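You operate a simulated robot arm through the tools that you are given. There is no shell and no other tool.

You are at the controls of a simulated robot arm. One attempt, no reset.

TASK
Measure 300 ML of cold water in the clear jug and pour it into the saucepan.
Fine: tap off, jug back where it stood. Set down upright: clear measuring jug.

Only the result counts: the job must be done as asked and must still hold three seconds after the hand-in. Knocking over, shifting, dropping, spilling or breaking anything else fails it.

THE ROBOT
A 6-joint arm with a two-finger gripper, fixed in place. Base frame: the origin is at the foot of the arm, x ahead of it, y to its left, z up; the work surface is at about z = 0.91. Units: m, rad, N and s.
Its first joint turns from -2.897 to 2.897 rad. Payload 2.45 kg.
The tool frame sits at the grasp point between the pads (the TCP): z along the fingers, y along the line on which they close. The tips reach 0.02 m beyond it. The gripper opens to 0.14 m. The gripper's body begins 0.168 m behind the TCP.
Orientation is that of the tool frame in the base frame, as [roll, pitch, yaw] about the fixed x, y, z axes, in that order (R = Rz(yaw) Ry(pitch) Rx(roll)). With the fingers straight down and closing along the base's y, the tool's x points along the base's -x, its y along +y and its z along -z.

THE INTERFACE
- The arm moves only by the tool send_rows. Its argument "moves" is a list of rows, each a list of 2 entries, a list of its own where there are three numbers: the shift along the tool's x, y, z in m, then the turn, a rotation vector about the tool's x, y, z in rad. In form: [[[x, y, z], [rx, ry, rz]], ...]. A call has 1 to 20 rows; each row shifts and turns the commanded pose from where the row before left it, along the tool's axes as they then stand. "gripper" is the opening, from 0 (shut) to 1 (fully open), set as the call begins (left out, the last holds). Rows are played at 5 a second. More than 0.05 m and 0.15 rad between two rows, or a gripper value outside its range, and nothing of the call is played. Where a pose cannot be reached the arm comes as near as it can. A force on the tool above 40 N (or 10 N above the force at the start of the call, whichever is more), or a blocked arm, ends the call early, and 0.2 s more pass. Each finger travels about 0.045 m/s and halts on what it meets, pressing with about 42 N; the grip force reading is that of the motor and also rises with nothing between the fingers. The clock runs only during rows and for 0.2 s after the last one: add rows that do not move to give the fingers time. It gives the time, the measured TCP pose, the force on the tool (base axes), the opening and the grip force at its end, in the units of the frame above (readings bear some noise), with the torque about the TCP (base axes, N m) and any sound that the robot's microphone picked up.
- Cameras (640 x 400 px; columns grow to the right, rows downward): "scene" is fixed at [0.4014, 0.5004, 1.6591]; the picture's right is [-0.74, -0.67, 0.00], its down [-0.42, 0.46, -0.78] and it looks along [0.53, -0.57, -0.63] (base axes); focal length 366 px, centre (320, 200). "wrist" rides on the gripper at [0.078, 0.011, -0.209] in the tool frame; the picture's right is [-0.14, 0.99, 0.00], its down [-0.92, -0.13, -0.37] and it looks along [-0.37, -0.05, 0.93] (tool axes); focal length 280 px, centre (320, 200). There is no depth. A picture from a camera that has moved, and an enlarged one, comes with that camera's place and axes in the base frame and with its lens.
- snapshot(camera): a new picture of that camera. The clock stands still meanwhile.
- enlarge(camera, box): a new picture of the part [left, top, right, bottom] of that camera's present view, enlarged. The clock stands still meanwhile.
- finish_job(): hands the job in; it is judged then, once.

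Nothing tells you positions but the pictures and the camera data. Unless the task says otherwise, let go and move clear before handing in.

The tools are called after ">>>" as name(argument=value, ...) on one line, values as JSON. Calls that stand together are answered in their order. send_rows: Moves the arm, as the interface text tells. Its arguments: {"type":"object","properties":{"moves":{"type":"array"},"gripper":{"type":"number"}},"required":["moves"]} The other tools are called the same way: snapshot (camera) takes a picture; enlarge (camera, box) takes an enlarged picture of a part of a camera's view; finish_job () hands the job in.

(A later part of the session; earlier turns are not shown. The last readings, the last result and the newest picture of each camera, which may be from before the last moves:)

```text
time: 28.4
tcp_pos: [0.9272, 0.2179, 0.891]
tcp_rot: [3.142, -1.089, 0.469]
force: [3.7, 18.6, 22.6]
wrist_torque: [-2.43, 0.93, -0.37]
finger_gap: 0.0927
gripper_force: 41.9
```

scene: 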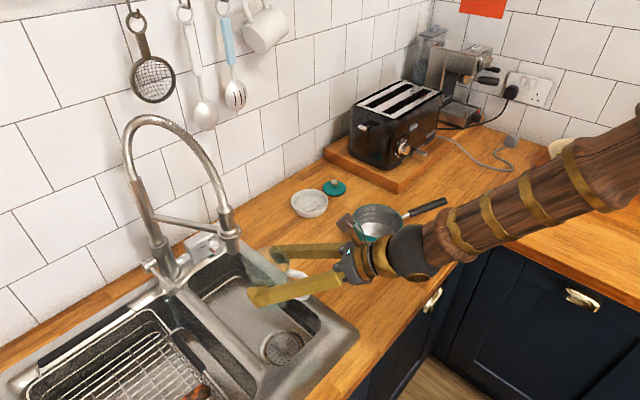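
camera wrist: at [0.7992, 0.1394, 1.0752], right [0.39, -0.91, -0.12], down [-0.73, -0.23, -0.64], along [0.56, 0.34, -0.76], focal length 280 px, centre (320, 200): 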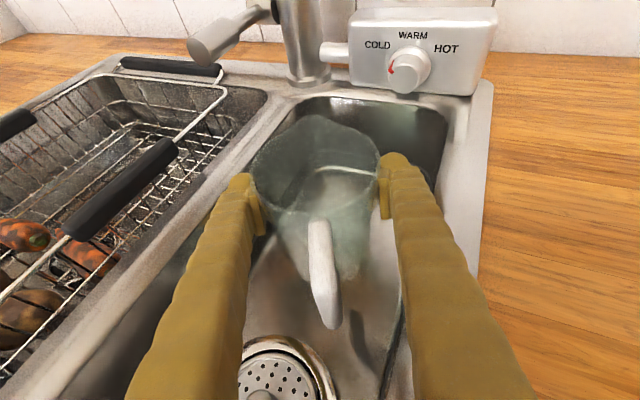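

The contact force has a sideways part that points to the right finger's underside touching the sink's right rim, not the jug touching the floor. I'll back up 1.2 cm, turn the heading back toward 20° and shift 4 mm left so both fingers fit in the basin.

>>> send_rows(moves=[[[0.0053, 0, -0.0028], [0, 0, 0]], [[0.0053, 0, -0.0028], [0, 0, 0]], [[0, 0, 0], [0, 0, 0]]])

>>> send_rows(moves=[[[0.0002, -0.0009, 0.0004], [-0.0265, 0, 0.014]], [[0.0002, -0.0009, 0.0004], [-0.0265, 0, 0.014]], [[0.0002, -0.0009, 0.0004], [-0.0265, 0, 0.014]], [[0.0002, -0.0009, 0.0004], [-0.0265, 0, 0.014]], [[0, 0, 0], [0, 0, 0]]])

>>> snapshot(camera="wrist")

>>> enlarge(camera="scene", box=[160, 220, 320, 360])

```text
time: 29.2
tcp_pos: [0.9262, 0.2171, 0.9015]
tcp_rot: [-3.141, -1.084, 0.467]
force: [-0.8, -1.0, -2.5]
wrist_torque: [0.0, -0.07, -0.01]
finger_gap: 0.093
gripper_force: 41.8
```

```text
time: 30.4
tcp_pos: [0.9296, 0.2132, 0.9038]
tcp_rot: [-3.126, -1.084, 0.348]
force: [-0.1, 0.6, -3.1]
wrist_torque: [0.0, -0.04, 0.02]
finger_gap: 0.0927
gripper_force: 42.0
out of reach, approached as far as the arm can: row 4
```

```text
taken
camera wrist: at [0.7946, 0.1499, 1.0713], right [0.29, -0.95, -0.13], down [-0.75, -0.14, -0.64], along [0.59, 0.28, -0.76], focal length 280 px, centre (320, 200)
```

wrist: 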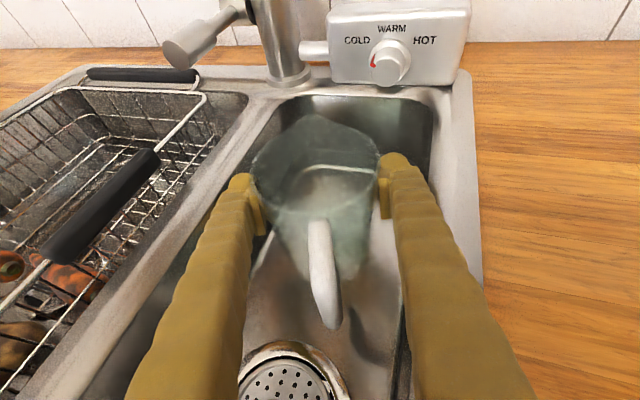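

```text
2.86 times, centred on (240, 290) of scene
camera zoom: at [0.4014, 0.5004, 1.6591], right [-0.74, -0.67, 0.0], down [-0.42, 0.46, -0.78], along [0.53, -0.57, -0.63], focal length 1046 px, centre (549, -57)
```

zoom: 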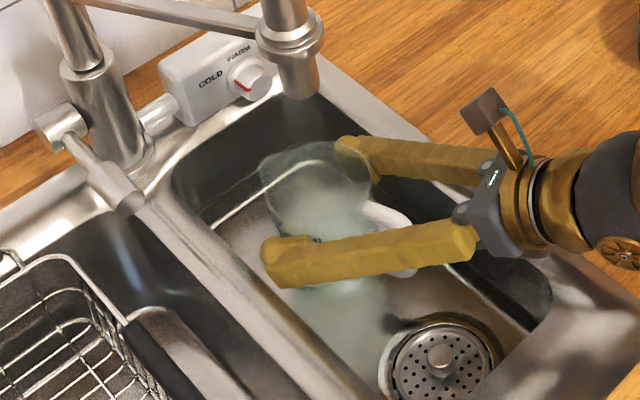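

The last joint is at its limit at this heading, which is acceptable. I'll nudge left to y ≈ 0.221 with a heading of about 22°, then lower again gently.

>>> send_rows(moves=[[[0, -0.0043, 0], [0.0155, 0, -0.0082]], [[0, -0.0043, 0], [0.0155, 0, -0.0082]], [[0, 0, 0], [0, 0, 0]]])

>>> send_rows(moves=[[[-0.0044, 0, 0.0023], [0, 0, 0]], [[-0.0027, 0, 0.0014], [0, 0, 0]], [[0, 0, 0], [0, 0, 0]]])

```text
time: 31.2
tcp_pos: [0.9266, 0.2213, 0.9039]
tcp_rot: [-3.139, -1.088, 0.383]
force: [-0.7, 0.8, -2.5]
wrist_torque: [0.05, 0.01, 0.01]
finger_gap: 0.0925
gripper_force: 41.9
```

```text
time: 32.0
tcp_pos: [0.9249, 0.2222, 0.8952]
tcp_rot: [-3.139, -1.087, 0.382]
force: [-0.1, 0.7, -2.4]
wrist_torque: [-0.01, -0.01, -0.03]
finger_gap: 0.0923
gripper_force: 42.3
```

>>> send_rows(moves=[[[-0.0022, 0, 0.0012], [0, 0, 0]], [[0, 0, 0], [0, 0, 0]]])

>>> send_rows(moves=[[[-0.0018, 0, 0.0009], [0, 0, 0]], [[0, 0, 0], [0, 0, 0]]])

>>> send_rows(moves=[[[-0.0018, 0, 0.0009], [0, 0, 0]], [[0, 0, 0], [0, 0, 0]]])

```text
time: 32.6
tcp_pos: [0.9257, 0.2216, 0.8929]
tcp_rot: [-3.141, -1.088, 0.382]
force: [0.5, 0.1, -2.4]
wrist_torque: [-0.01, 0.0, 0.0]
finger_gap: 0.0927
gripper_force: 41.8
```

```text
time: 33.2
tcp_pos: [0.9259, 0.2223, 0.891]
tcp_rot: [-3.14, -1.088, 0.383]
force: [0.1, 0.7, -2.6]
wrist_torque: [0.0, 0.01, 0.04]
finger_gap: 0.0927
gripper_force: 41.4
```

```text
time: 33.8
tcp_pos: [0.9257, 0.2215, 0.8902]
tcp_rot: [-3.139, -1.088, 0.381]
force: [0.1, -1.4, -2.7]
wrist_torque: [0.03, -0.04, 0.04]
finger_gap: 0.0925
gripper_force: 41.6
```

>>> send_rows(moves=[[[-0.0018, 0, 0.0009], [0, 0, 0]], [[0, 0, 0], [0, 0, 0]]])

>>> send_rows(moves=[[[-0.0018, 0, 0.0009], [0, 0, 0]], [[0, 0, 0], [0, 0, 0]]])

>>> send_rows(moves=[[[-0.0018, 0, 0.0009], [0, 0, 0]], [[0, 0, 0], [0, 0, 0]]])

```text
time: 34.4
tcp_pos: [0.9256, 0.2217, 0.888]
tcp_rot: [-3.139, -1.087, 0.383]
force: [-0.2, -0.2, -2.7]
wrist_torque: [-0.03, -0.04, 0.0]
finger_gap: 0.0922
gripper_force: 42.7
```

```text
time: 35.0
tcp_pos: [0.9249, 0.2227, 0.8858]
tcp_rot: [-3.141, -1.088, 0.382]
force: [0.1, -0.3, -2.8]
wrist_torque: [-0.02, -0.02, 0.02]
finger_gap: 0.093
gripper_force: 42.0
```

```text
time: 35.6
tcp_pos: [0.925, 0.2211, 0.8838]
tcp_rot: [-3.141, -1.088, 0.382]
force: [0.5, 0.4, -2.6]
wrist_torque: [0.0, -0.04, -0.05]
finger_gap: 0.0925
gripper_force: 42.1
```

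>>> send_rows(moves=[[[-0.0018, 0, 0.0009], [0, 0, 0]], [[0, 0, 0], [0, 0, 0]]])

>>> snapshot(camera="wrist")

>>> enlarge(camera="scene", box=[190, 250, 310, 340])

```text
time: 36.2
tcp_pos: [0.925, 0.2217, 0.8817]
tcp_rot: [-3.14, -1.088, 0.382]
force: [0.5, 0.2, -2.3]
wrist_torque: [0.01, -0.03, -0.01]
finger_gap: 0.0928
gripper_force: 42.4
```

```text
taken
camera wrist: at [0.7919, 0.1555, 1.0483], right [0.31, -0.94, -0.12], down [-0.75, -0.16, -0.64], along [0.59, 0.29, -0.76], focal length 280 px, centre (320, 200)
```

wrist: 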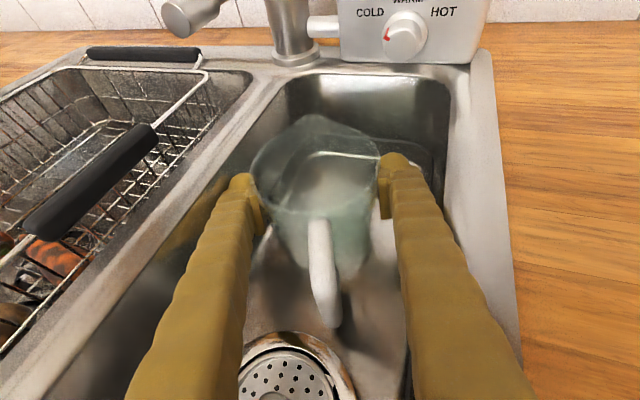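

```text
4.44 times, centred on (250, 295) of scene
camera zoom: at [0.4014, 0.5004, 1.6591], right [-0.74, -0.67, 0.0], down [-0.42, 0.46, -0.78], along [0.53, -0.57, -0.63], focal length 1628 px, centre (631, -222)
```

zoom: 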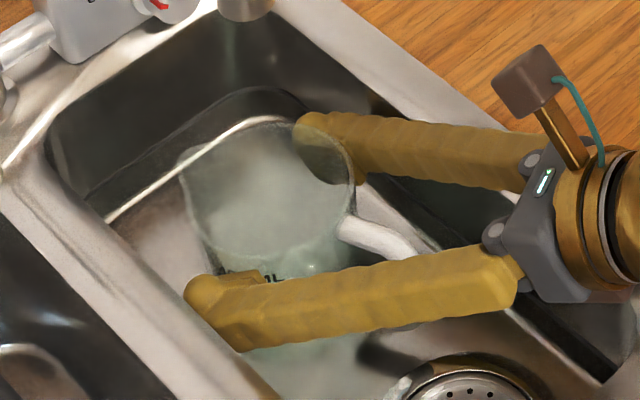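

Nothing touching yet with the base near z 0.803. I'll continue in 2 mm steps and watch both force and torque to tell floor contact from rim contact.

>>> send_rows(moves=[[[-0.0018, 0, 0.0009], [0, 0, 0]], [[0, 0, 0], [0, 0, 0]]])

>>> send_rows(moves=[[[-0.0018, 0, 0.0009], [0, 0, 0]], [[0, 0, 0], [0, 0, 0]]])

```text
time: 36.8
tcp_pos: [0.9259, 0.2214, 0.8796]
tcp_rot: [3.141, -1.091, 0.384]
force: [-3.6, 0.1, 21.9]
wrist_torque: [0.04, -0.11, 0.03]
finger_gap: 0.0923
gripper_force: 41.7
```

```text
time: 37.4
tcp_pos: [0.9259, 0.2205, 0.8776]
tcp_rot: [-3.139, -1.087, 0.382]
force: [-7.5, -2.7, 22.7]
wrist_torque: [0.13, -0.27, 0.01]
finger_gap: 0.0914
gripper_force: 42.3
```

That is clean floor contact: vertical force only, base at about z 0.801. I'll open just enough to free the jug, keeping the fingers off the basin walls, and check.

>>> send_rows(moves=[[[0, 0, 0], [0, 0, 0]], [[0, 0, 0], [0, 0, 0]], [[0, 0, 0], [0, 0, 0]]], gripper=0.735)

>>> snapshot(camera="wrist")

>>> enlarge(camera="scene", box=[190, 250, 310, 340])

```text
time: 38.2
tcp_pos: [0.925, 0.2224, 0.8758]
tcp_rot: [-3.14, -1.087, 0.383]
force: [-0.7, -1.9, -2.6]
wrist_torque: [-0.19, -0.09, 0.03]
finger_gap: 0.1002
gripper_force: 0.1
```

```text
taken
camera wrist: at [0.7919, 0.1554, 1.0438], right [0.31, -0.94, -0.12], down [-0.75, -0.16, -0.64], along [0.59, 0.29, -0.76], focal length 280 px, centre (320, 200)
```

wrist: 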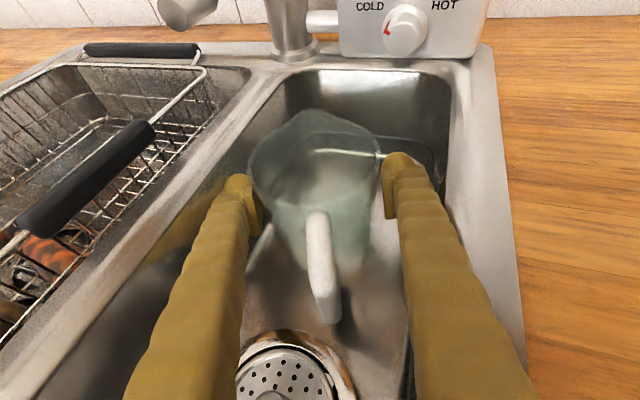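

```text
4.44 times, centred on (250, 295) of scene
camera zoom: at [0.4014, 0.5004, 1.6591], right [-0.74, -0.67, 0.0], down [-0.42, 0.46, -0.78], along [0.53, -0.57, -0.63], focal length 1628 px, centre (631, -222)
```

zoom: 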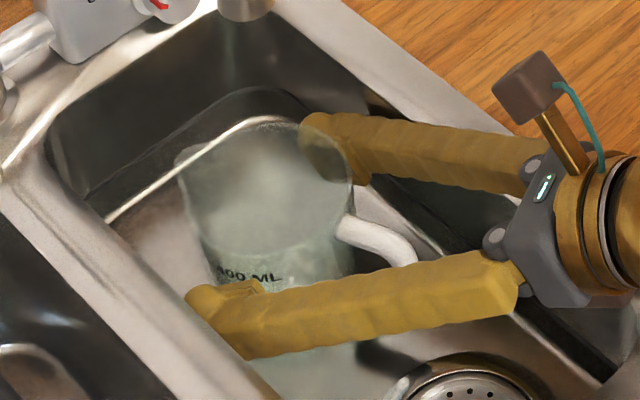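

The jug stands free on the basin floor. I'll wait a moment and recheck the forces before retreating.

>>> send_rows(moves=[[[0, 0, 0], [0, 0, 0]], [[0, 0, 0], [0, 0, 0]]])

>>> enlarge(camera="wrist", box=[200, 100, 440, 350])

```text
time: 38.8
tcp_pos: [0.9266, 0.2222, 0.8771]
tcp_rot: [-3.141, -1.089, 0.383]
force: [-1.8, -5.5, -1.8]
wrist_torque: [-0.15, -0.1, 0.2]
finger_gap: 0.1
gripper_force: 0.0
```

```text
1.60 times, centred on (320, 225) of wrist
camera zoom: at [0.7919, 0.1554, 1.044], right [0.31, -0.94, -0.12], down [-0.75, -0.16, -0.64], along [0.59, 0.29, -0.76], focal length 449 px, centre (320, 160)
```

zoom: 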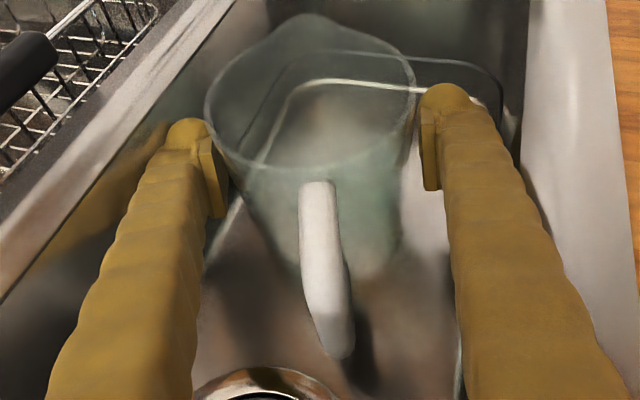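

The side force is the left fingertip lightly touching the basin wall. Retreating straight back along the tool axis takes it off the wall and clear of the jug, so I'll do that slowly with a tiny left bias.

>>> send_rows(moves=[[[0, -0.001, -0.01], [0, 0, 0]], [[0, -0.0015, -0.012], [0, 0, 0]], [[0, -0.0015, -0.015], [0, 0, 0]], [[0, 0, -0.02], [0, 0, 0]], [[0, 0, -0.03], [0, 0, 0]], [[0, 0, -0.03], [0, 0, 0]], [[0, 0, 0], [0, 0, 0]]])

>>> snapshot(camera="wrist")

>>> enlarge(camera="scene", box=[170, 220, 330, 340])

```text
time: 39.8
tcp_pos: [0.8808, 0.2116, 0.9033]
tcp_rot: [3.14, -1.092, 0.388]
force: [-8.2, 19.0, 10.4]
wrist_torque: [-0.98, 0.11, -1.06]
finger_gap: 0.0935
gripper_force: 0.1
stopped in row 5: the force on the tool passed its limit at 43 N (the readings are from after the stop); the commanded pose is now the measured one
```

```text
taken
camera wrist: at [0.7469, 0.1438, 1.0701], right [0.32, -0.94, -0.12], down [-0.74, -0.17, -0.65], along [0.59, 0.29, -0.75], focal length 280 px, centre (320, 200)
```

wrist: 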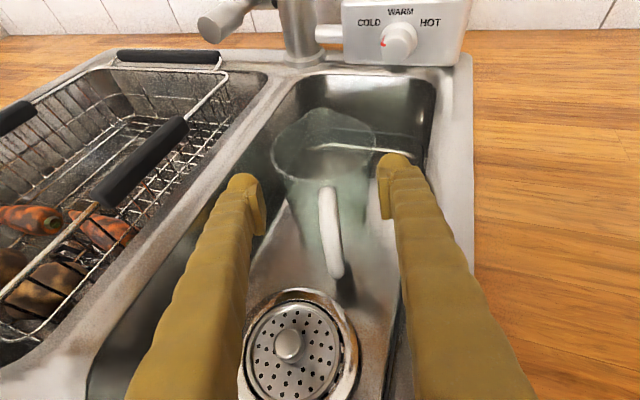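

```text
3.33 times, centred on (250, 280) of scene
camera zoom: at [0.4014, 0.5004, 1.6591], right [-0.74, -0.67, 0.0], down [-0.42, 0.46, -0.78], along [0.53, -0.57, -0.63], focal length 1221 px, centre (553, -67)
```

zoom: 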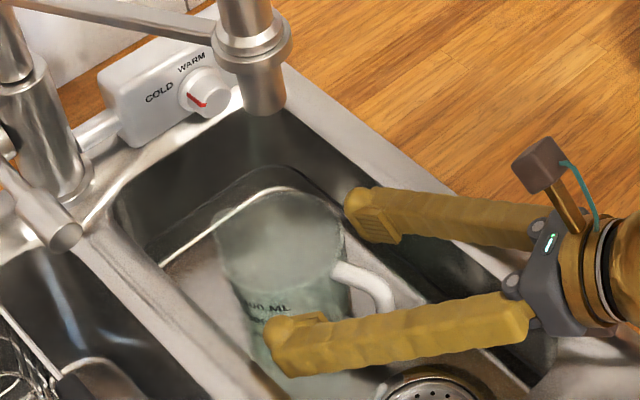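

The right finger's rear grazed the sink's right rim while backing out. The jug still stands upright under the nozzle with the pads clear of its sides, so I'll lift straight up.

>>> send_rows(moves=[[[0.0089, 0, -0.0047], [0, 0, 0]], [[0.0177, 0, -0.0093], [0, 0, 0]], [[0.0177, 0, -0.0093], [0, 0, 0]], [[0.0177, 0, -0.0093], [0, 0, 0]], [[0, 0, 0], [0, 0, 0]]])

>>> snapshot(camera="wrist")

>>> enlarge(camera="scene", box=[170, 220, 330, 340])

```text
time: 41.0
tcp_pos: [0.8816, 0.2104, 0.974]
tcp_rot: [-3.139, -1.09, 0.385]
force: [-0.2, 0.0, 0.2]
wrist_torque: [0.03, -0.04, -0.01]
finger_gap: 0.1029
gripper_force: 0.1
```

```text
taken
camera wrist: at [0.7474, 0.1428, 1.1394], right [0.31, -0.94, -0.12], down [-0.75, -0.17, -0.64], along [0.59, 0.29, -0.75], focal length 280 px, centre (320, 200)
```

wrist: 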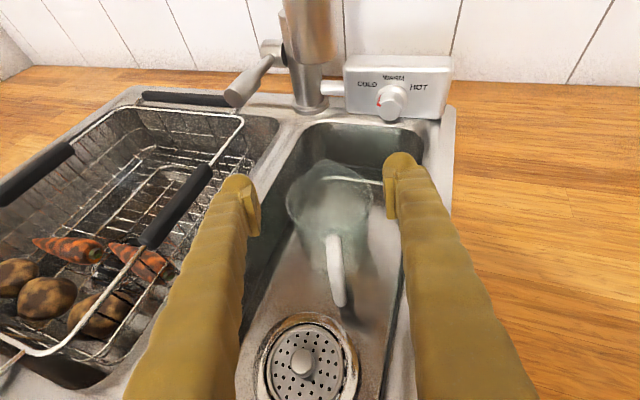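

```text
3.33 times, centred on (250, 280) of scene
camera zoom: at [0.4014, 0.5004, 1.6591], right [-0.74, -0.67, 0.0], down [-0.42, 0.46, -0.78], along [0.53, -0.57, -0.63], focal length 1221 px, centre (553, -67)
```

zoom: 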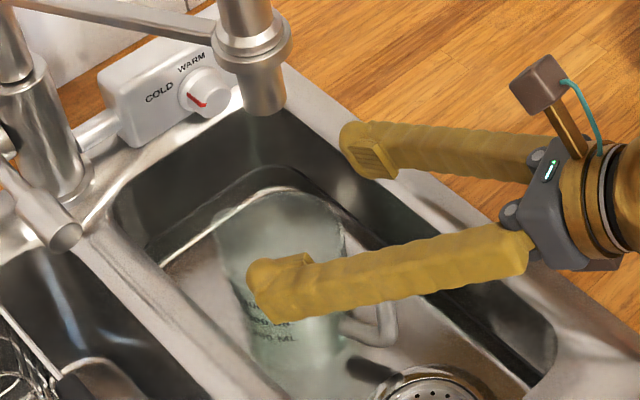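

The jug is standing in the basin and the gripper is free. I'll back off and rise so I can view the jug under the nozzle and prepare for the lever.

>>> send_rows(moves=[[[-0.0116, 0, -0.0222], [0, 0, 0]], [[-0.0116, 0, -0.0222], [0, 0, 0]], [[-0.0116, 0, -0.0222], [0, 0, 0]], [[-0.0116, 0, -0.0222], [0, 0, 0]], [[0.0266, 0, -0.0139], [0, 0, 0]], [[0.0266, 0, -0.0139], [0, 0, 0]], [[0.0266, 0, -0.0139], [0, 0, 0]], [[0.0266, 0, -0.0139], [0, 0, 0]], [[0, 0, 0], [0, 0, 0]]])

>>> snapshot(camera="wrist")

>>> enlarge(camera="scene", box=[180, 220, 300, 340])

>>> snapshot(camera="scene")

```text
time: 43.0
tcp_pos: [0.7886, 0.171, 1.0925]
tcp_rot: [-3.141, -1.089, 0.385]
force: [-0.4, -0.4, 0.0]
wrist_torque: [0.01, -0.01, -0.01]
finger_gap: 0.1025
gripper_force: 0.1
```

```text
taken
camera wrist: at [0.6547, 0.1043, 1.2593], right [0.31, -0.94, -0.12], down [-0.75, -0.17, -0.64], along [0.59, 0.29, -0.75], focal length 280 px, centre (320, 200)
```

wrist: 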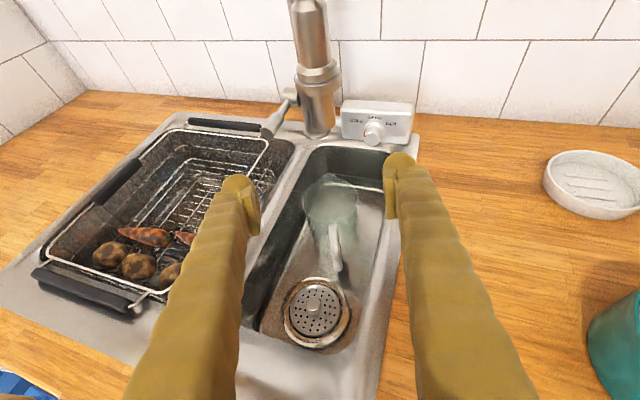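

```text
3.33 times, centred on (240, 280) of scene
camera zoom: at [0.4014, 0.5004, 1.6591], right [-0.74, -0.67, 0.0], down [-0.42, 0.46, -0.78], along [0.53, -0.57, -0.63], focal length 1221 px, centre (587, -67)
```

zoom: 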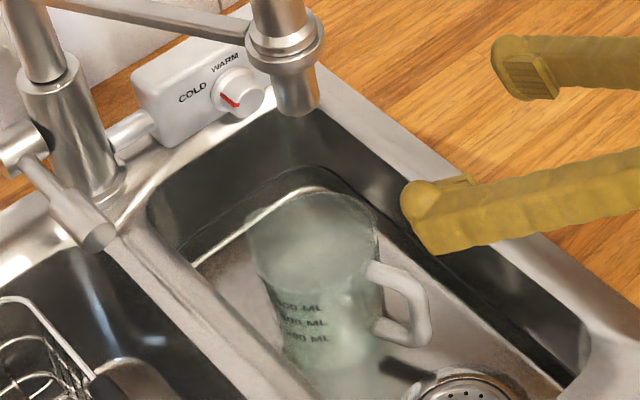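

```text
taken
```

scene: 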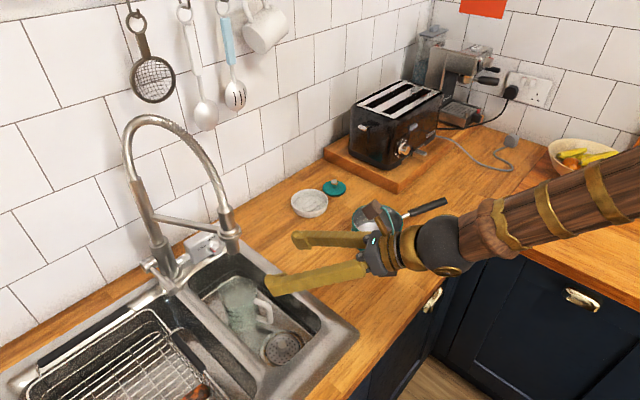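

The jug stands upright with its ML marks facing the scene camera, directly below the nozzle. I'll zoom in on the lever to fix its exact place.

>>> enlarge(camera="wrist", box=[230, 70, 350, 150])

>>> enlarge(camera="scene", box=[140, 235, 220, 305])

```text
5.00 times, centred on (290, 110) of wrist
camera zoom: at [0.6547, 0.1043, 1.2593], right [0.31, -0.94, -0.12], down [-0.75, -0.17, -0.64], along [0.59, 0.29, -0.75], focal length 1402 px, centre (470, 650)
```

zoom: 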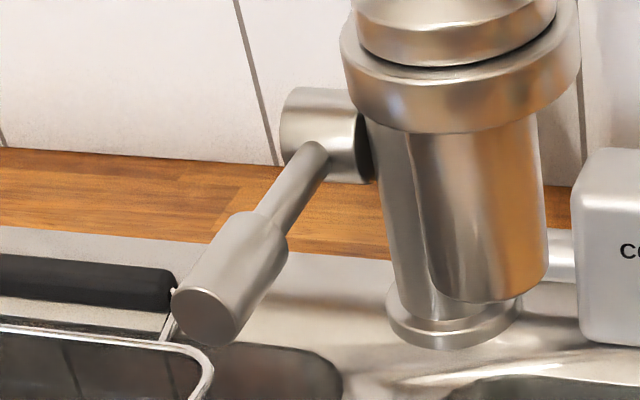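

```text
5.71 times, centred on (180, 270) of scene
camera zoom: at [0.4014, 0.5004, 1.6591], right [-0.74, -0.67, 0.0], down [-0.42, 0.46, -0.78], along [0.53, -0.57, -0.63], focal length 2093 px, centre (1120, -200)
```

zoom: 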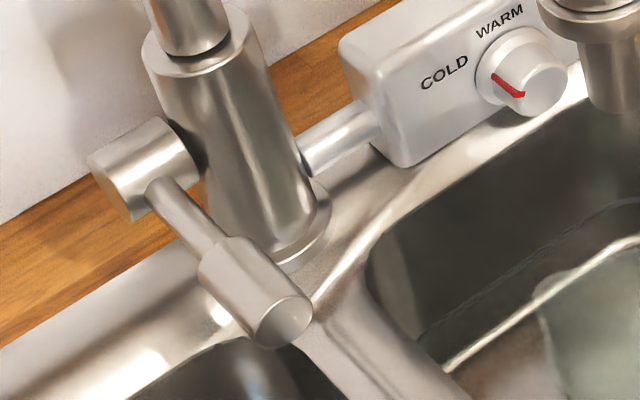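

The lever is horizontal: tip face at about (0.986, 0.3445, 0.986), pivot near x 1.09, about 24 mm thick. I'll roll the gripper 90° so the fingers can bracket it from above and below, which allows both lifting and pushing down.

>>> send_rows(moves=[[[0, 0, 0], [0, 0, -0.1428]], [[0, 0, 0], [0, 0, -0.1428]], [[0, 0, 0], [0, 0, -0.1428]], [[0, 0, 0], [0, 0, -0.1428]], [[0, 0, 0], [0, 0, -0.1428]], [[0, 0, 0], [0, 0, -0.1428]], [[0, 0, 0], [0, 0, -0.1428]], [[0, 0, 0], [0, 0, -0.1428]], [[0, 0, 0], [0, 0, -0.1428]], [[0, 0, 0], [0, 0, -0.1428]], [[0, 0, 0], [0, 0, -0.1428]], [[0, 0, 0], [0, 0, 0]]])

>>> snapshot(camera="scene")

>>> snapshot(camera="wrist")

```text
time: 45.6
tcp_pos: [0.7872, 0.1709, 1.0921]
tcp_rot: [2.053, 0.0, 1.958]
force: [0.9, -0.6, 0.4]
wrist_torque: [0.0, 0.01, -0.01]
finger_gap: 0.1029
gripper_force: 0.0
```

```text
taken
```

scene: 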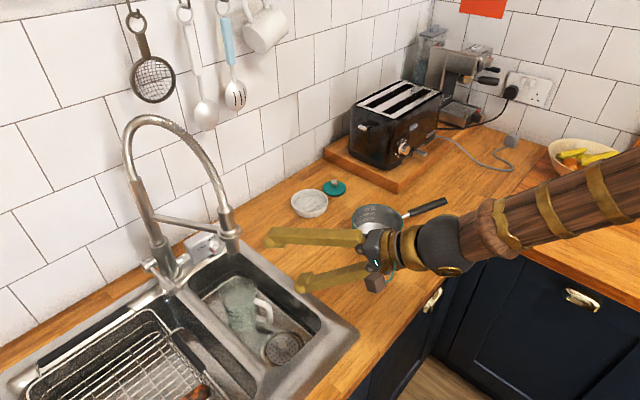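

```text
taken
camera wrist: at [0.5915, 0.175, 1.2002], right [0.48, 0.05, 0.88], down [-0.01, -1.0, 0.06], along [0.88, -0.04, -0.48], focal length 280 px, centre (320, 200)
```

wrist: 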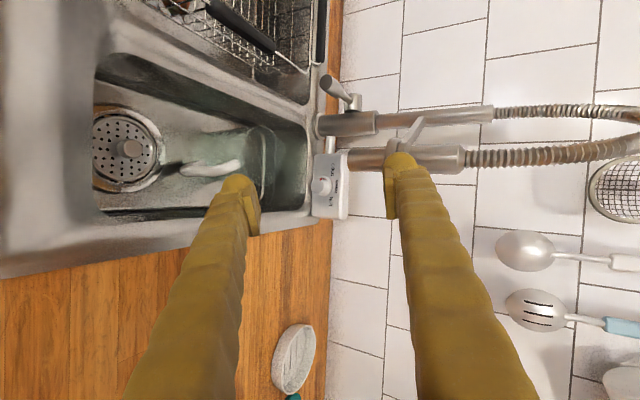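

Camera is on the left now and the fingers are stacked vertically. I'll adjust the heading to about 14° and flatten the tilt to about 18° to run more parallel to the lever, still in free air.

>>> send_rows(moves=[[[0, 0, 0], [0, -0.0665, 0.0348]], [[0, 0, 0], [0, -0.0665, 0.0348]], [[0, 0, 0], [-0.084, 0, 0]], [[0, 0, 0], [-0.084, 0, 0]], [[0.035, 0, 0], [0, 0, 0]], [[0.035, 0, 0], [0, 0, 0]], [[0.035, 0, 0], [0, 0, 0]], [[0.035, 0, 0], [0, 0, 0]], [[0, 0, 0], [0, 0, 0]]], gripper=0.5)

>>> snapshot(camera="scene")

>>> snapshot(camera="wrist")

```text
time: 47.6
tcp_pos: [0.7829, 0.1431, 1.1394]
tcp_rot: [1.894, -0.015, 1.848]
force: [0.6, -0.1, -0.3]
wrist_torque: [0.02, 0.0, -0.02]
finger_gap: 0.0703
gripper_force: 0.1
out of reach, approached as far as the arm can: row 2, 3, 4, 5, 6, 7, 8
```

```text
taken
```

scene: 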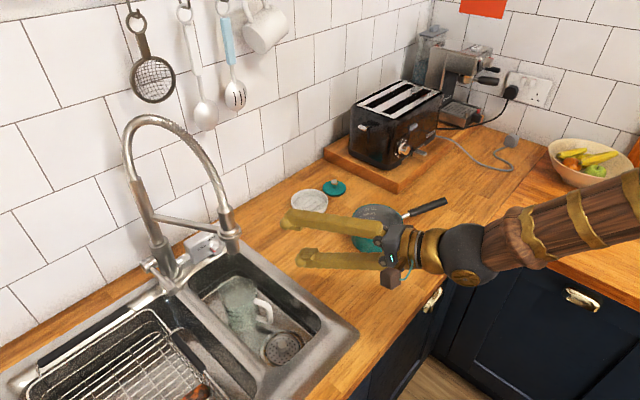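

```text
taken
camera wrist: at [0.5739, 0.1637, 1.2185], right [0.34, -0.06, 0.94], down [-0.12, -0.99, -0.02], along [0.93, -0.11, -0.35], focal length 280 px, centre (320, 200)
```

wrist: 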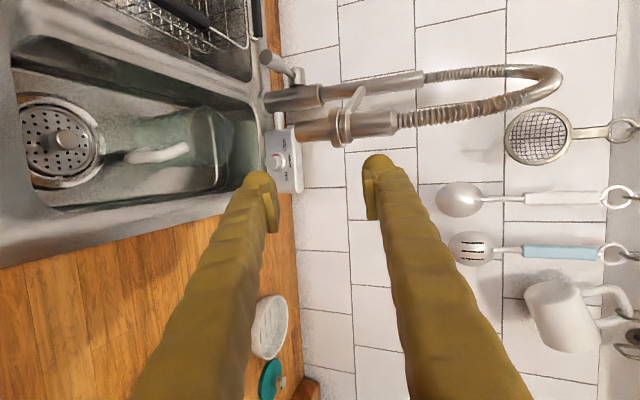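

The arm can't hold that roll and heading further left. A better option is the original roll, with the camera on the near side, where headings are free. I'll raise the tool, swing it to point down, then finish the roll and clamp the lever from the sides.

>>> send_rows(moves=[[[0.0068, 0.016, -0.0307], [0, 0, 0]], [[0.0068, 0.016, -0.0307], [0, 0, 0]], [[0, 0, 0], [0.1387, 0, 0]], [[0, 0, 0], [0.1387, 0, 0]], [[0, 0, 0], [0.1387, 0, 0]], [[0, 0, 0], [0.1387, 0, 0]], [[0, 0, 0], [0.1387, 0, 0]], [[0, 0, 0], [0.1387, 0, 0]], [[0, 0, 0], [0.1387, 0, 0]], [[0, 0, 0], [0.1387, 0, 0]], [[0, 0, 0], [0, 0, 0]]])

```text
time: 50.0
tcp_pos: [0.7356, 0.1532, 1.2013]
tcp_rot: [2.612, -0.047, 1.882]
force: [-1.0, -0.6, -0.3]
wrist_torque: [0.0, -0.02, -0.02]
finger_gap: 0.0696
gripper_force: 0.2
out of reach, approached as far as the arm can: row 1, 2, 4, 5, 6, 7
```

>>> send_rows(moves=[[[0, 0, 0], [0.13, 0, 0]], [[0, 0, 0], [0.13, 0, 0]], [[0, 0, 0], [0.13, 0, 0]], [[0, 0, 0], [0, 0, 0]]])

>>> send_rows(moves=[[[0, 0, 0], [0, 0, -0.1428]], [[0, 0, 0], [0, 0, -0.1428]], [[0, 0, 0], [0, 0, -0.1428]], [[0, 0, 0], [0, 0, -0.1428]], [[0, 0, 0], [0, 0, -0.1428]], [[0, 0, 0], [0, 0, -0.1428]], [[0, 0, 0], [0, 0, -0.1428]], [[0, 0, 0], [0, 0, -0.1428]], [[0, 0, 0], [0, 0, -0.1428]], [[0, 0, 0], [0, 0, -0.1428]], [[0, 0, 0], [0, 0, 0]]])

>>> snapshot(camera="scene")

>>> snapshot(camera="wrist")

```text
time: 51.0
tcp_pos: [0.7359, 0.1519, 1.2032]
tcp_rot: [3.001, -0.047, 1.881]
force: [-0.1, 0.6, 0.1]
wrist_torque: [0.0, 0.0, 0.01]
finger_gap: 0.0697
gripper_force: 0.1
```

```text
time: 53.4
tcp_pos: [0.7358, 0.1517, 1.2016]
tcp_rot: [3.074, 0.135, -2.982]
force: [-0.3, -1.0, -0.4]
wrist_torque: [-0.04, 0.0, 0.02]
finger_gap: 0.0701
gripper_force: 0.1
```

```text
taken
```

scene: 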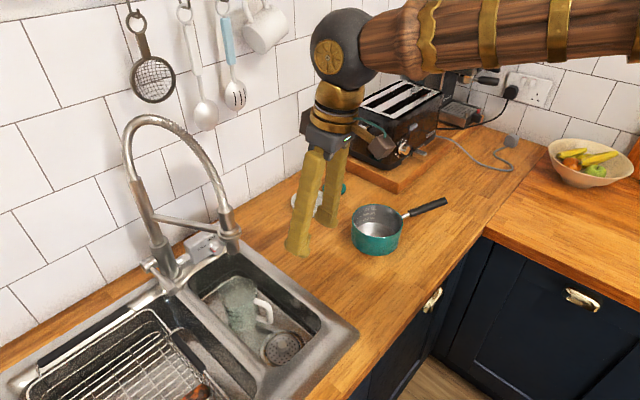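

```text
taken
camera wrist: at [0.6321, 0.1317, 1.3993], right [-0.03, 1.0, 0.08], down [0.88, -0.01, 0.48], along [0.48, 0.09, -0.87], focal length 280 px, centre (320, 200)
```

wrist: 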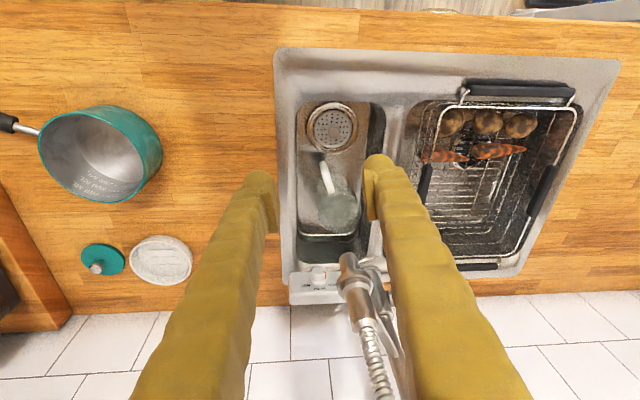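

Now in the original roll, tool nearly straight down at (0.736, 0.152, 1.20). I'll tilt it forward to about 50° down in free air, with the heading near straight ahead so the hand stays left of the nozzle.

>>> send_rows(moves=[[[0, 0, 0], [0, -0.14, 0]], [[0, 0, 0], [0, -0.14, 0]], [[0, 0, 0], [0, -0.14, 0]], [[0, 0, 0], [0, -0.14, 0]], [[0, 0, 0], [0.0675, 0, 0.08]], [[0, 0, 0], [0.0675, 0, 0.08]], [[0, 0, 0], [0, 0, 0]]])

```text
time: 55.0
tcp_pos: [0.7365, 0.1523, 1.2017]
tcp_rot: [3.059, 0.68, 3.048]
force: [0.7, 0.5, 0.6]
wrist_torque: [0.0, 0.02, -0.05]
finger_gap: 0.0697
gripper_force: 0.1
```

>>> send_rows(moves=[[[0, 0, 0], [0.044, -0.0045, -0.048]], [[0.001, 0.0386, -0.0009], [0, 0, 0]], [[0.001, 0.0386, -0.0009], [0, 0, 0]], [[0.001, 0.0386, -0.0009], [0, 0, 0]], [[0.001, 0.0386, -0.0009], [0, 0, 0]], [[0.001, 0.0386, -0.0009], [0, 0, 0]], [[0, 0, 0], [0, 0, 0]]])

>>> snapshot(camera="wrist")

>>> snapshot(camera="scene")

```text
time: 56.6
tcp_pos: [0.7362, 0.3469, 1.2008]
tcp_rot: [3.141, 0.685, 3.11]
force: [1.0, -0.6, -0.2]
wrist_torque: [0.03, 0.0, -0.01]
finger_gap: 0.0701
gripper_force: 0.0
```

```text
taken
camera wrist: at [0.5444, 0.3629, 1.3154], right [0.14, 0.99, 0.09], down [0.48, -0.14, 0.87], along [0.87, -0.08, -0.49], focal length 280 px, centre (320, 200)
```

wrist: 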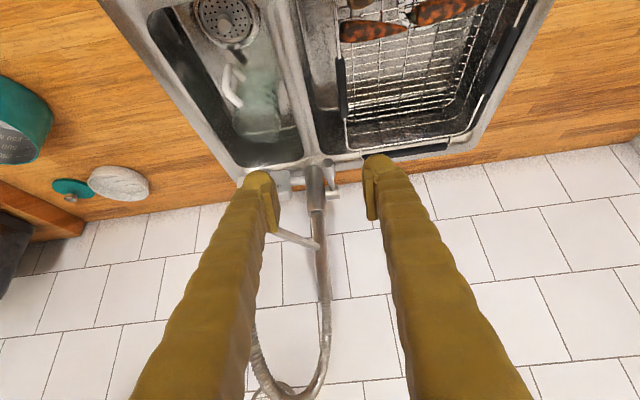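

```text
taken
```

scene: 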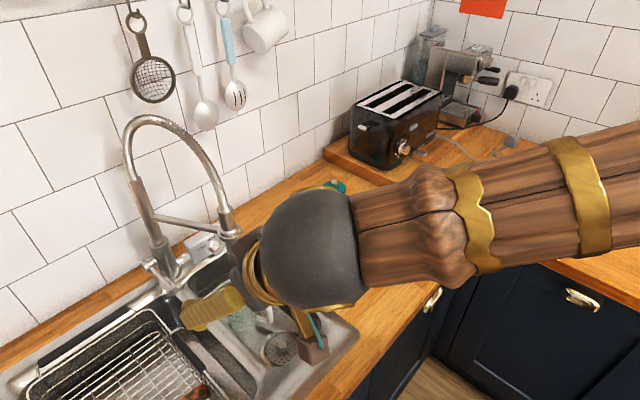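

The wrist camera will be able to see the jug and its marks during filling, since the arm may block the scene camera. I'll move in toward the lever now, stopping about 15 cm short.

>>> send_rows(moves=[[[-0.0139, 0.0006, 0.0348], [0, 0, 0]], [[-0.0139, 0.0006, 0.0348], [0, 0, 0]], [[-0.0139, 0.0006, 0.0348], [0, 0, 0]], [[-0.0139, 0.0006, 0.0348], [0, 0, 0]], [[-0.0139, 0.0006, 0.0348], [0, 0, 0]], [[0, 0, 0], [0, 0, 0]]])

>>> snapshot(camera="wrist")

>>> snapshot(camera="scene")

```text
time: 58.0
tcp_pos: [0.9014, 0.3437, 1.1117]
tcp_rot: [-3.141, 0.686, 3.11]
force: [0.6, -0.1, 0.3]
wrist_torque: [0.03, 0.0, 0.01]
finger_gap: 0.0699
gripper_force: 0.1
```

```text
taken
camera wrist: at [0.7081, 0.361, 1.2249], right [0.14, 0.99, 0.09], down [0.48, -0.14, 0.87], along [0.87, -0.08, -0.49], focal length 280 px, centre (320, 200)
```

wrist: 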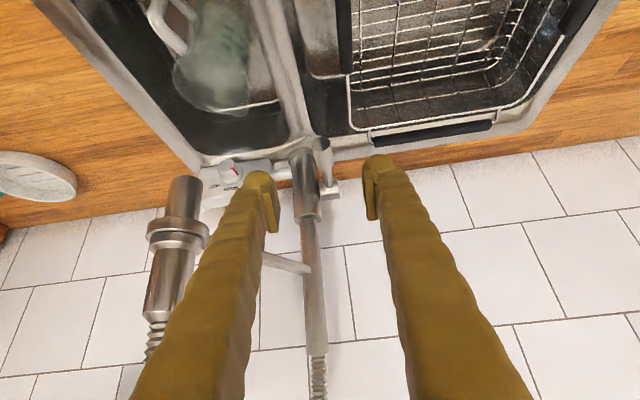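

```text
taken
```

scene: 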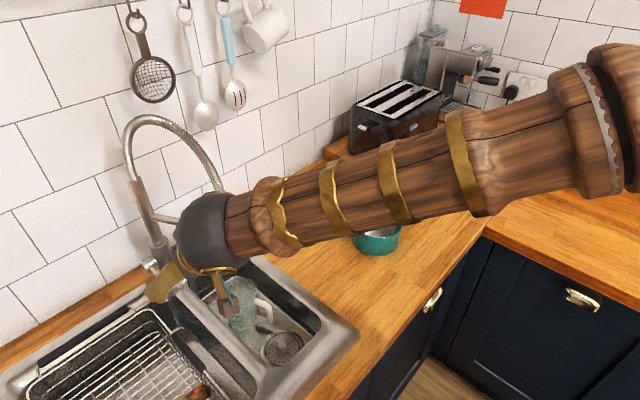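

The lever appears exactly where I computed it, centred between the open fingers. I'll advance along the tool axis to straddle it.

>>> send_rows(moves=[[[0.0002, 0.0009, 0.0329], [0, 0, 0]], [[0.0002, 0.0009, 0.0329], [0, 0, 0]], [[0.0002, 0.0009, 0.0329], [0, 0, 0]], [[0, 0, 0], [0, 0, 0]]])

>>> snapshot(camera="wrist")

>>> snapshot(camera="scene")

```text
time: 59.0
tcp_pos: [0.9606, 0.3438, 1.0357]
tcp_rot: [3.141, 0.685, 3.111]
force: [-0.2, 0.2, 0.4]
wrist_torque: [0.0, -0.04, -0.01]
finger_gap: 0.0699
gripper_force: 0.0
```

```text
taken
camera wrist: at [0.7684, 0.3599, 1.1489], right [0.14, 0.99, 0.09], down [0.48, -0.14, 0.87], along [0.87, -0.08, -0.49], focal length 280 px, centre (320, 200)
```

wrist: 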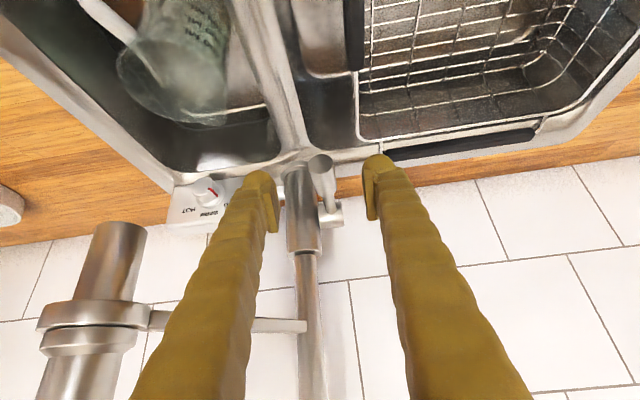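

```text
taken
```

scene: 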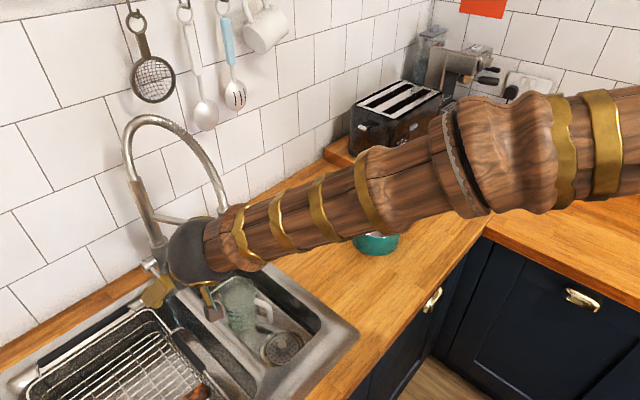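

>>> send_rows(moves=[[[-0.0005, 0.0007, 0.0227], [0, 0, 0]], [[-0.0005, 0.0007, 0.0227], [0, 0, 0]], [[-0.0005, 0.0007, 0.0227], [0, 0, 0]], [[0, 0, 0], [0, 0, 0]]])

>>> snapshot(camera="wrist")

>>> snapshot(camera="scene")

```text
time: 60.0
tcp_pos: [1.0055, 0.344, 0.9842]
tcp_rot: [3.14, 0.686, 3.11]
force: [-0.2, -0.9, 0.7]
wrist_torque: [0.03, 0.01, 0.0]
finger_gap: 0.0699
gripper_force: 0.1
```

```text
taken
camera wrist: at [0.8128, 0.3603, 1.0955], right [0.14, 0.99, 0.09], down [0.48, -0.14, 0.87], along [0.87, -0.08, -0.49], focal length 280 px, centre (320, 200)
```

wrist: 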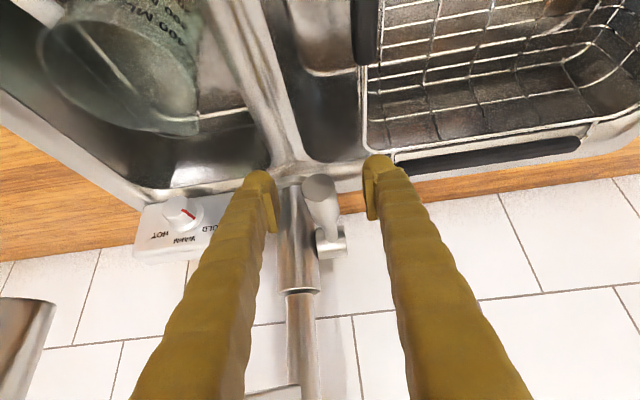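

```text
taken
```

scene: 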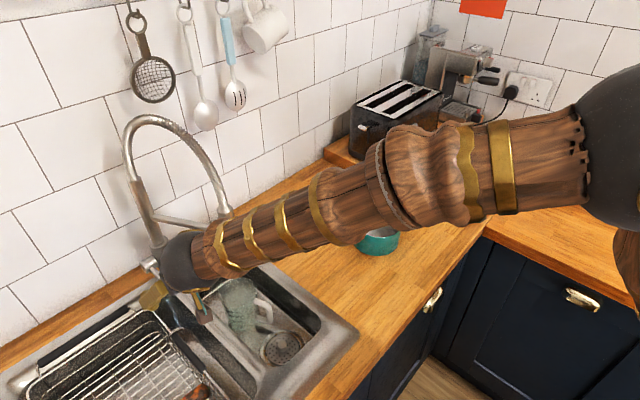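

The lever sits between the fingers and both cameras see the jug. I'll check how well the ML marks can be read before clamping.

>>> enlarge(camera="wrist", box=[30, 0, 230, 140])

>>> enlarge(camera="scene", box=[205, 265, 285, 340])

```text
2.86 times, centred on (130, 70) of wrist
camera zoom: at [0.8128, 0.3603, 1.0955], right [0.14, 0.99, 0.09], down [0.48, -0.14, 0.87], along [0.87, -0.08, -0.49], focal length 801 px, centre (863, 571)
```

zoom: 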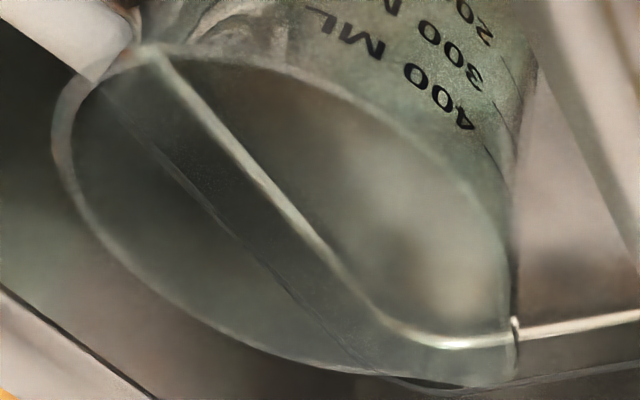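

```text
5.33 times, centred on (245, 302) of scene
camera zoom: at [0.4014, 0.5004, 1.6591], right [-0.74, -0.67, 0.0], down [-0.42, 0.46, -0.78], along [0.53, -0.57, -0.63], focal length 1953 px, centre (720, -347)
```

zoom: 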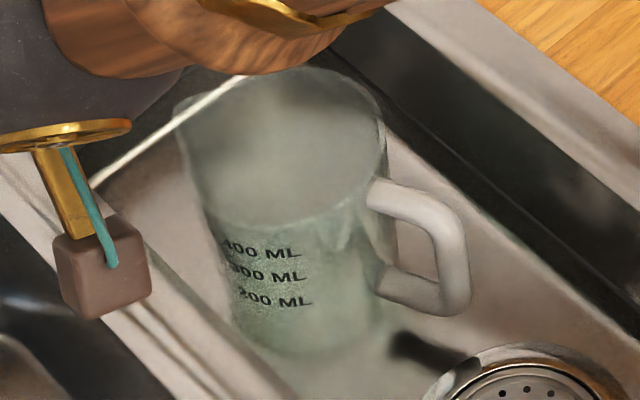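

Both views are readable. Now I'll clamp the lever.

>>> send_rows(moves=[[[0, 0, 0], [0, 0, 0]], [[0, 0, 0], [0, 0, 0]], [[0, 0, 0], [0, 0, 0]], [[0, 0, 0], [0, 0, 0]]], gripper=0)

>>> snapshot(camera="wrist")

```text
time: 61.0
tcp_pos: [1.0052, 0.344, 0.9826]
tcp_rot: [-3.141, 0.685, 3.112]
force: [5.7, 16.9, -2.7]
wrist_torque: [-0.03, 0.07, 0.96]
finger_gap: 0.022
gripper_force: 31.6
```

```text
taken
camera wrist: at [0.8127, 0.3611, 1.0955], right [0.14, 0.99, 0.09], down [0.48, -0.14, 0.87], along [0.87, -0.08, -0.49], focal length 280 px, centre (320, 200)
```

wrist: 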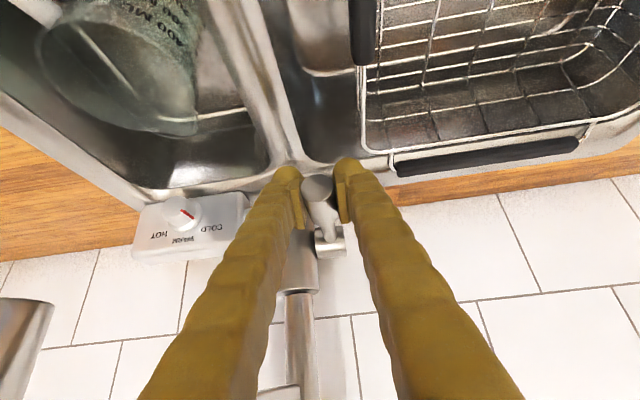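

The lever is clamped with a slight sideways load. I'll relieve that by about 1.5 mm, then try lifting the lever a few millimetres and check the force and the nozzle.

>>> send_rows(moves=[[[0, 0.0015, 0], [0, 0, 0]], [[0, 0, 0], [0, 0, 0]]])

>>> send_rows(moves=[[[-0.0025, 0, -0.0031], [0, 0, 0]], [[-0.0025, 0, -0.0031], [0, 0, 0]]])

>>> enlarge(camera="scene", box=[150, 220, 310, 340])

>>> snapshot(camera="wrist")

```text
time: 61.6
tcp_pos: [1.0049, 0.3457, 0.9824]
tcp_rot: [-3.14, 0.686, 3.109]
force: [-6.6, -2.1, 4.6]
wrist_torque: [0.03, -0.26, 1.62]
finger_gap: 0.022
gripper_force: 45.0
```

```text
time: 62.2
tcp_pos: [1.0063, 0.3452, 0.9892]
tcp_rot: [-3.141, 0.682, 3.111]
force: [-7.9, -8.3, -19.8]
wrist_torque: [0.0, 1.76, 1.11]
finger_gap: 0.0224
gripper_force: 45.5
```

```text
3.33 times, centred on (230, 280) of scene
camera zoom: at [0.4014, 0.5004, 1.6591], right [-0.74, -0.67, 0.0], down [-0.42, 0.46, -0.78], along [0.53, -0.57, -0.63], focal length 1221 px, centre (620, -67)
```

zoom: 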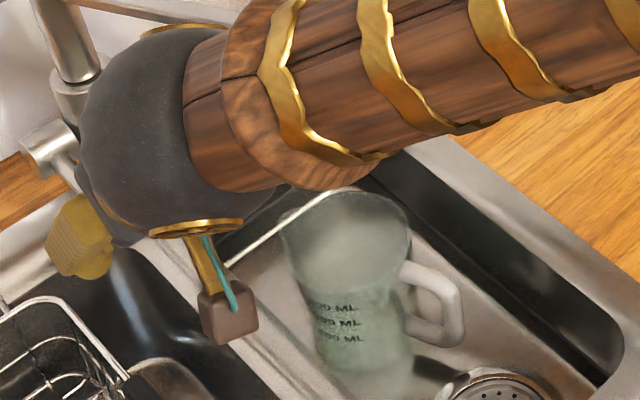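

```text
taken
camera wrist: at [0.813, 0.3621, 1.1019], right [0.14, 0.99, 0.08], down [0.48, -0.14, 0.87], along [0.87, -0.08, -0.49], focal length 280 px, centre (320, 200)
```

wrist: 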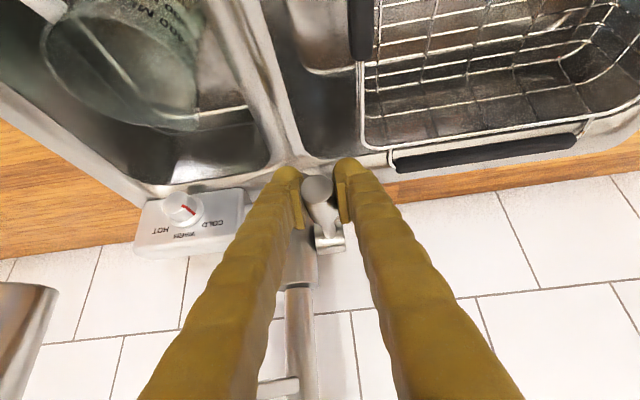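

The lever moved about 5° up with the gripper, resisting with about 20 N, and there's no water yet. I'll lift another 7 mm.

>>> send_rows(moves=[[[-0.0022, 0, -0.0027], [0, 0, 0]], [[-0.0022, 0, -0.0027], [0, 0, 0]]])

>>> enlarge(camera="scene", box=[205, 265, 285, 340])

>>> snapshot(camera="wrist")

```text
time: 62.8
tcp_pos: [1.0059, 0.3453, 0.9968]
tcp_rot: [3.141, 0.685, 3.111]
force: [5.0, -17.8, -21.2]
wrist_torque: [0.09, 1.73, 0.55]
finger_gap: 0.0229
gripper_force: 44.7
```

```text
5.33 times, centred on (245, 302) of scene
camera zoom: at [0.4014, 0.5004, 1.6591], right [-0.74, -0.67, 0.0], down [-0.42, 0.46, -0.78], along [0.53, -0.57, -0.63], focal length 1953 px, centre (720, -347)
```

zoom: 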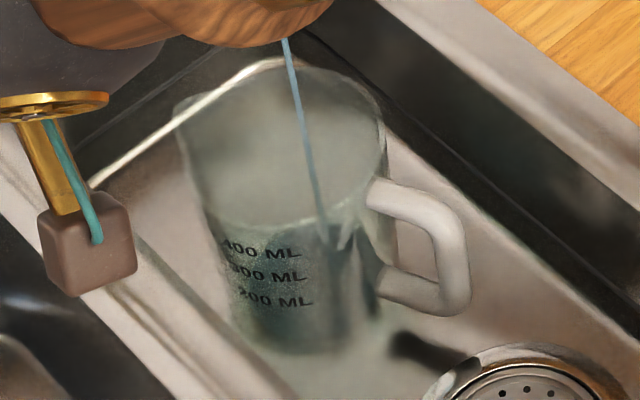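

```text
taken
camera wrist: at [0.8135, 0.362, 1.1097], right [0.14, 0.99, 0.09], down [0.48, -0.14, 0.87], along [0.87, -0.08, -0.49], focal length 280 px, centre (320, 200)
```

wrist: 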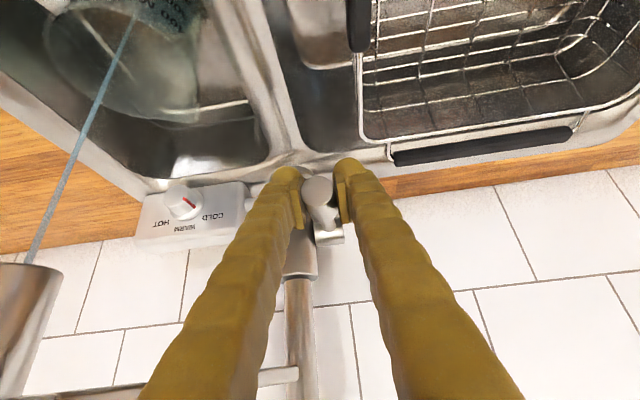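

Cold water is flowing in a thin stream straight into the jug. I'll hold here and watch the level rise.

>>> send_rows(moves=[[[0, 0, 0], [0, 0, 0]], [[0, 0, 0], [0, 0, 0]], [[0, 0, 0], [0, 0, 0]], [[0, 0, 0], [0, 0, 0]]])

>>> enlarge(camera="scene", box=[205, 265, 285, 340])

```text
time: 63.8
tcp_pos: [1.005, 0.3449, 0.9964]
tcp_rot: [3.141, 0.685, 3.111]
force: [12.3, -28.2, -19.5]
wrist_torque: [0.15, 1.51, 0.51]
finger_gap: 0.0225
gripper_force: 44.6
```

```text
5.33 times, centred on (245, 302) of scene
camera zoom: at [0.4014, 0.5004, 1.6591], right [-0.74, -0.67, 0.0], down [-0.42, 0.46, -0.78], along [0.53, -0.57, -0.63], focal length 1953 px, centre (720, -347)
```

zoom: 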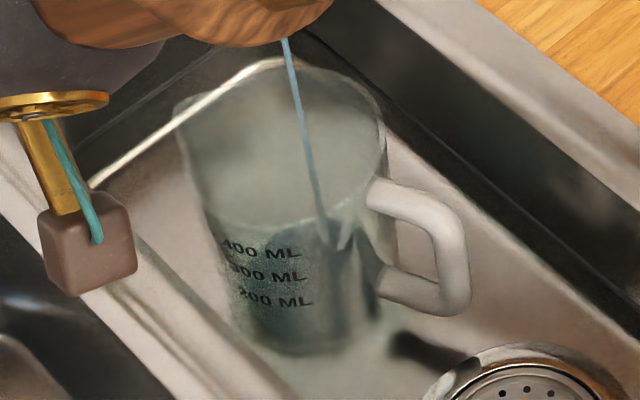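

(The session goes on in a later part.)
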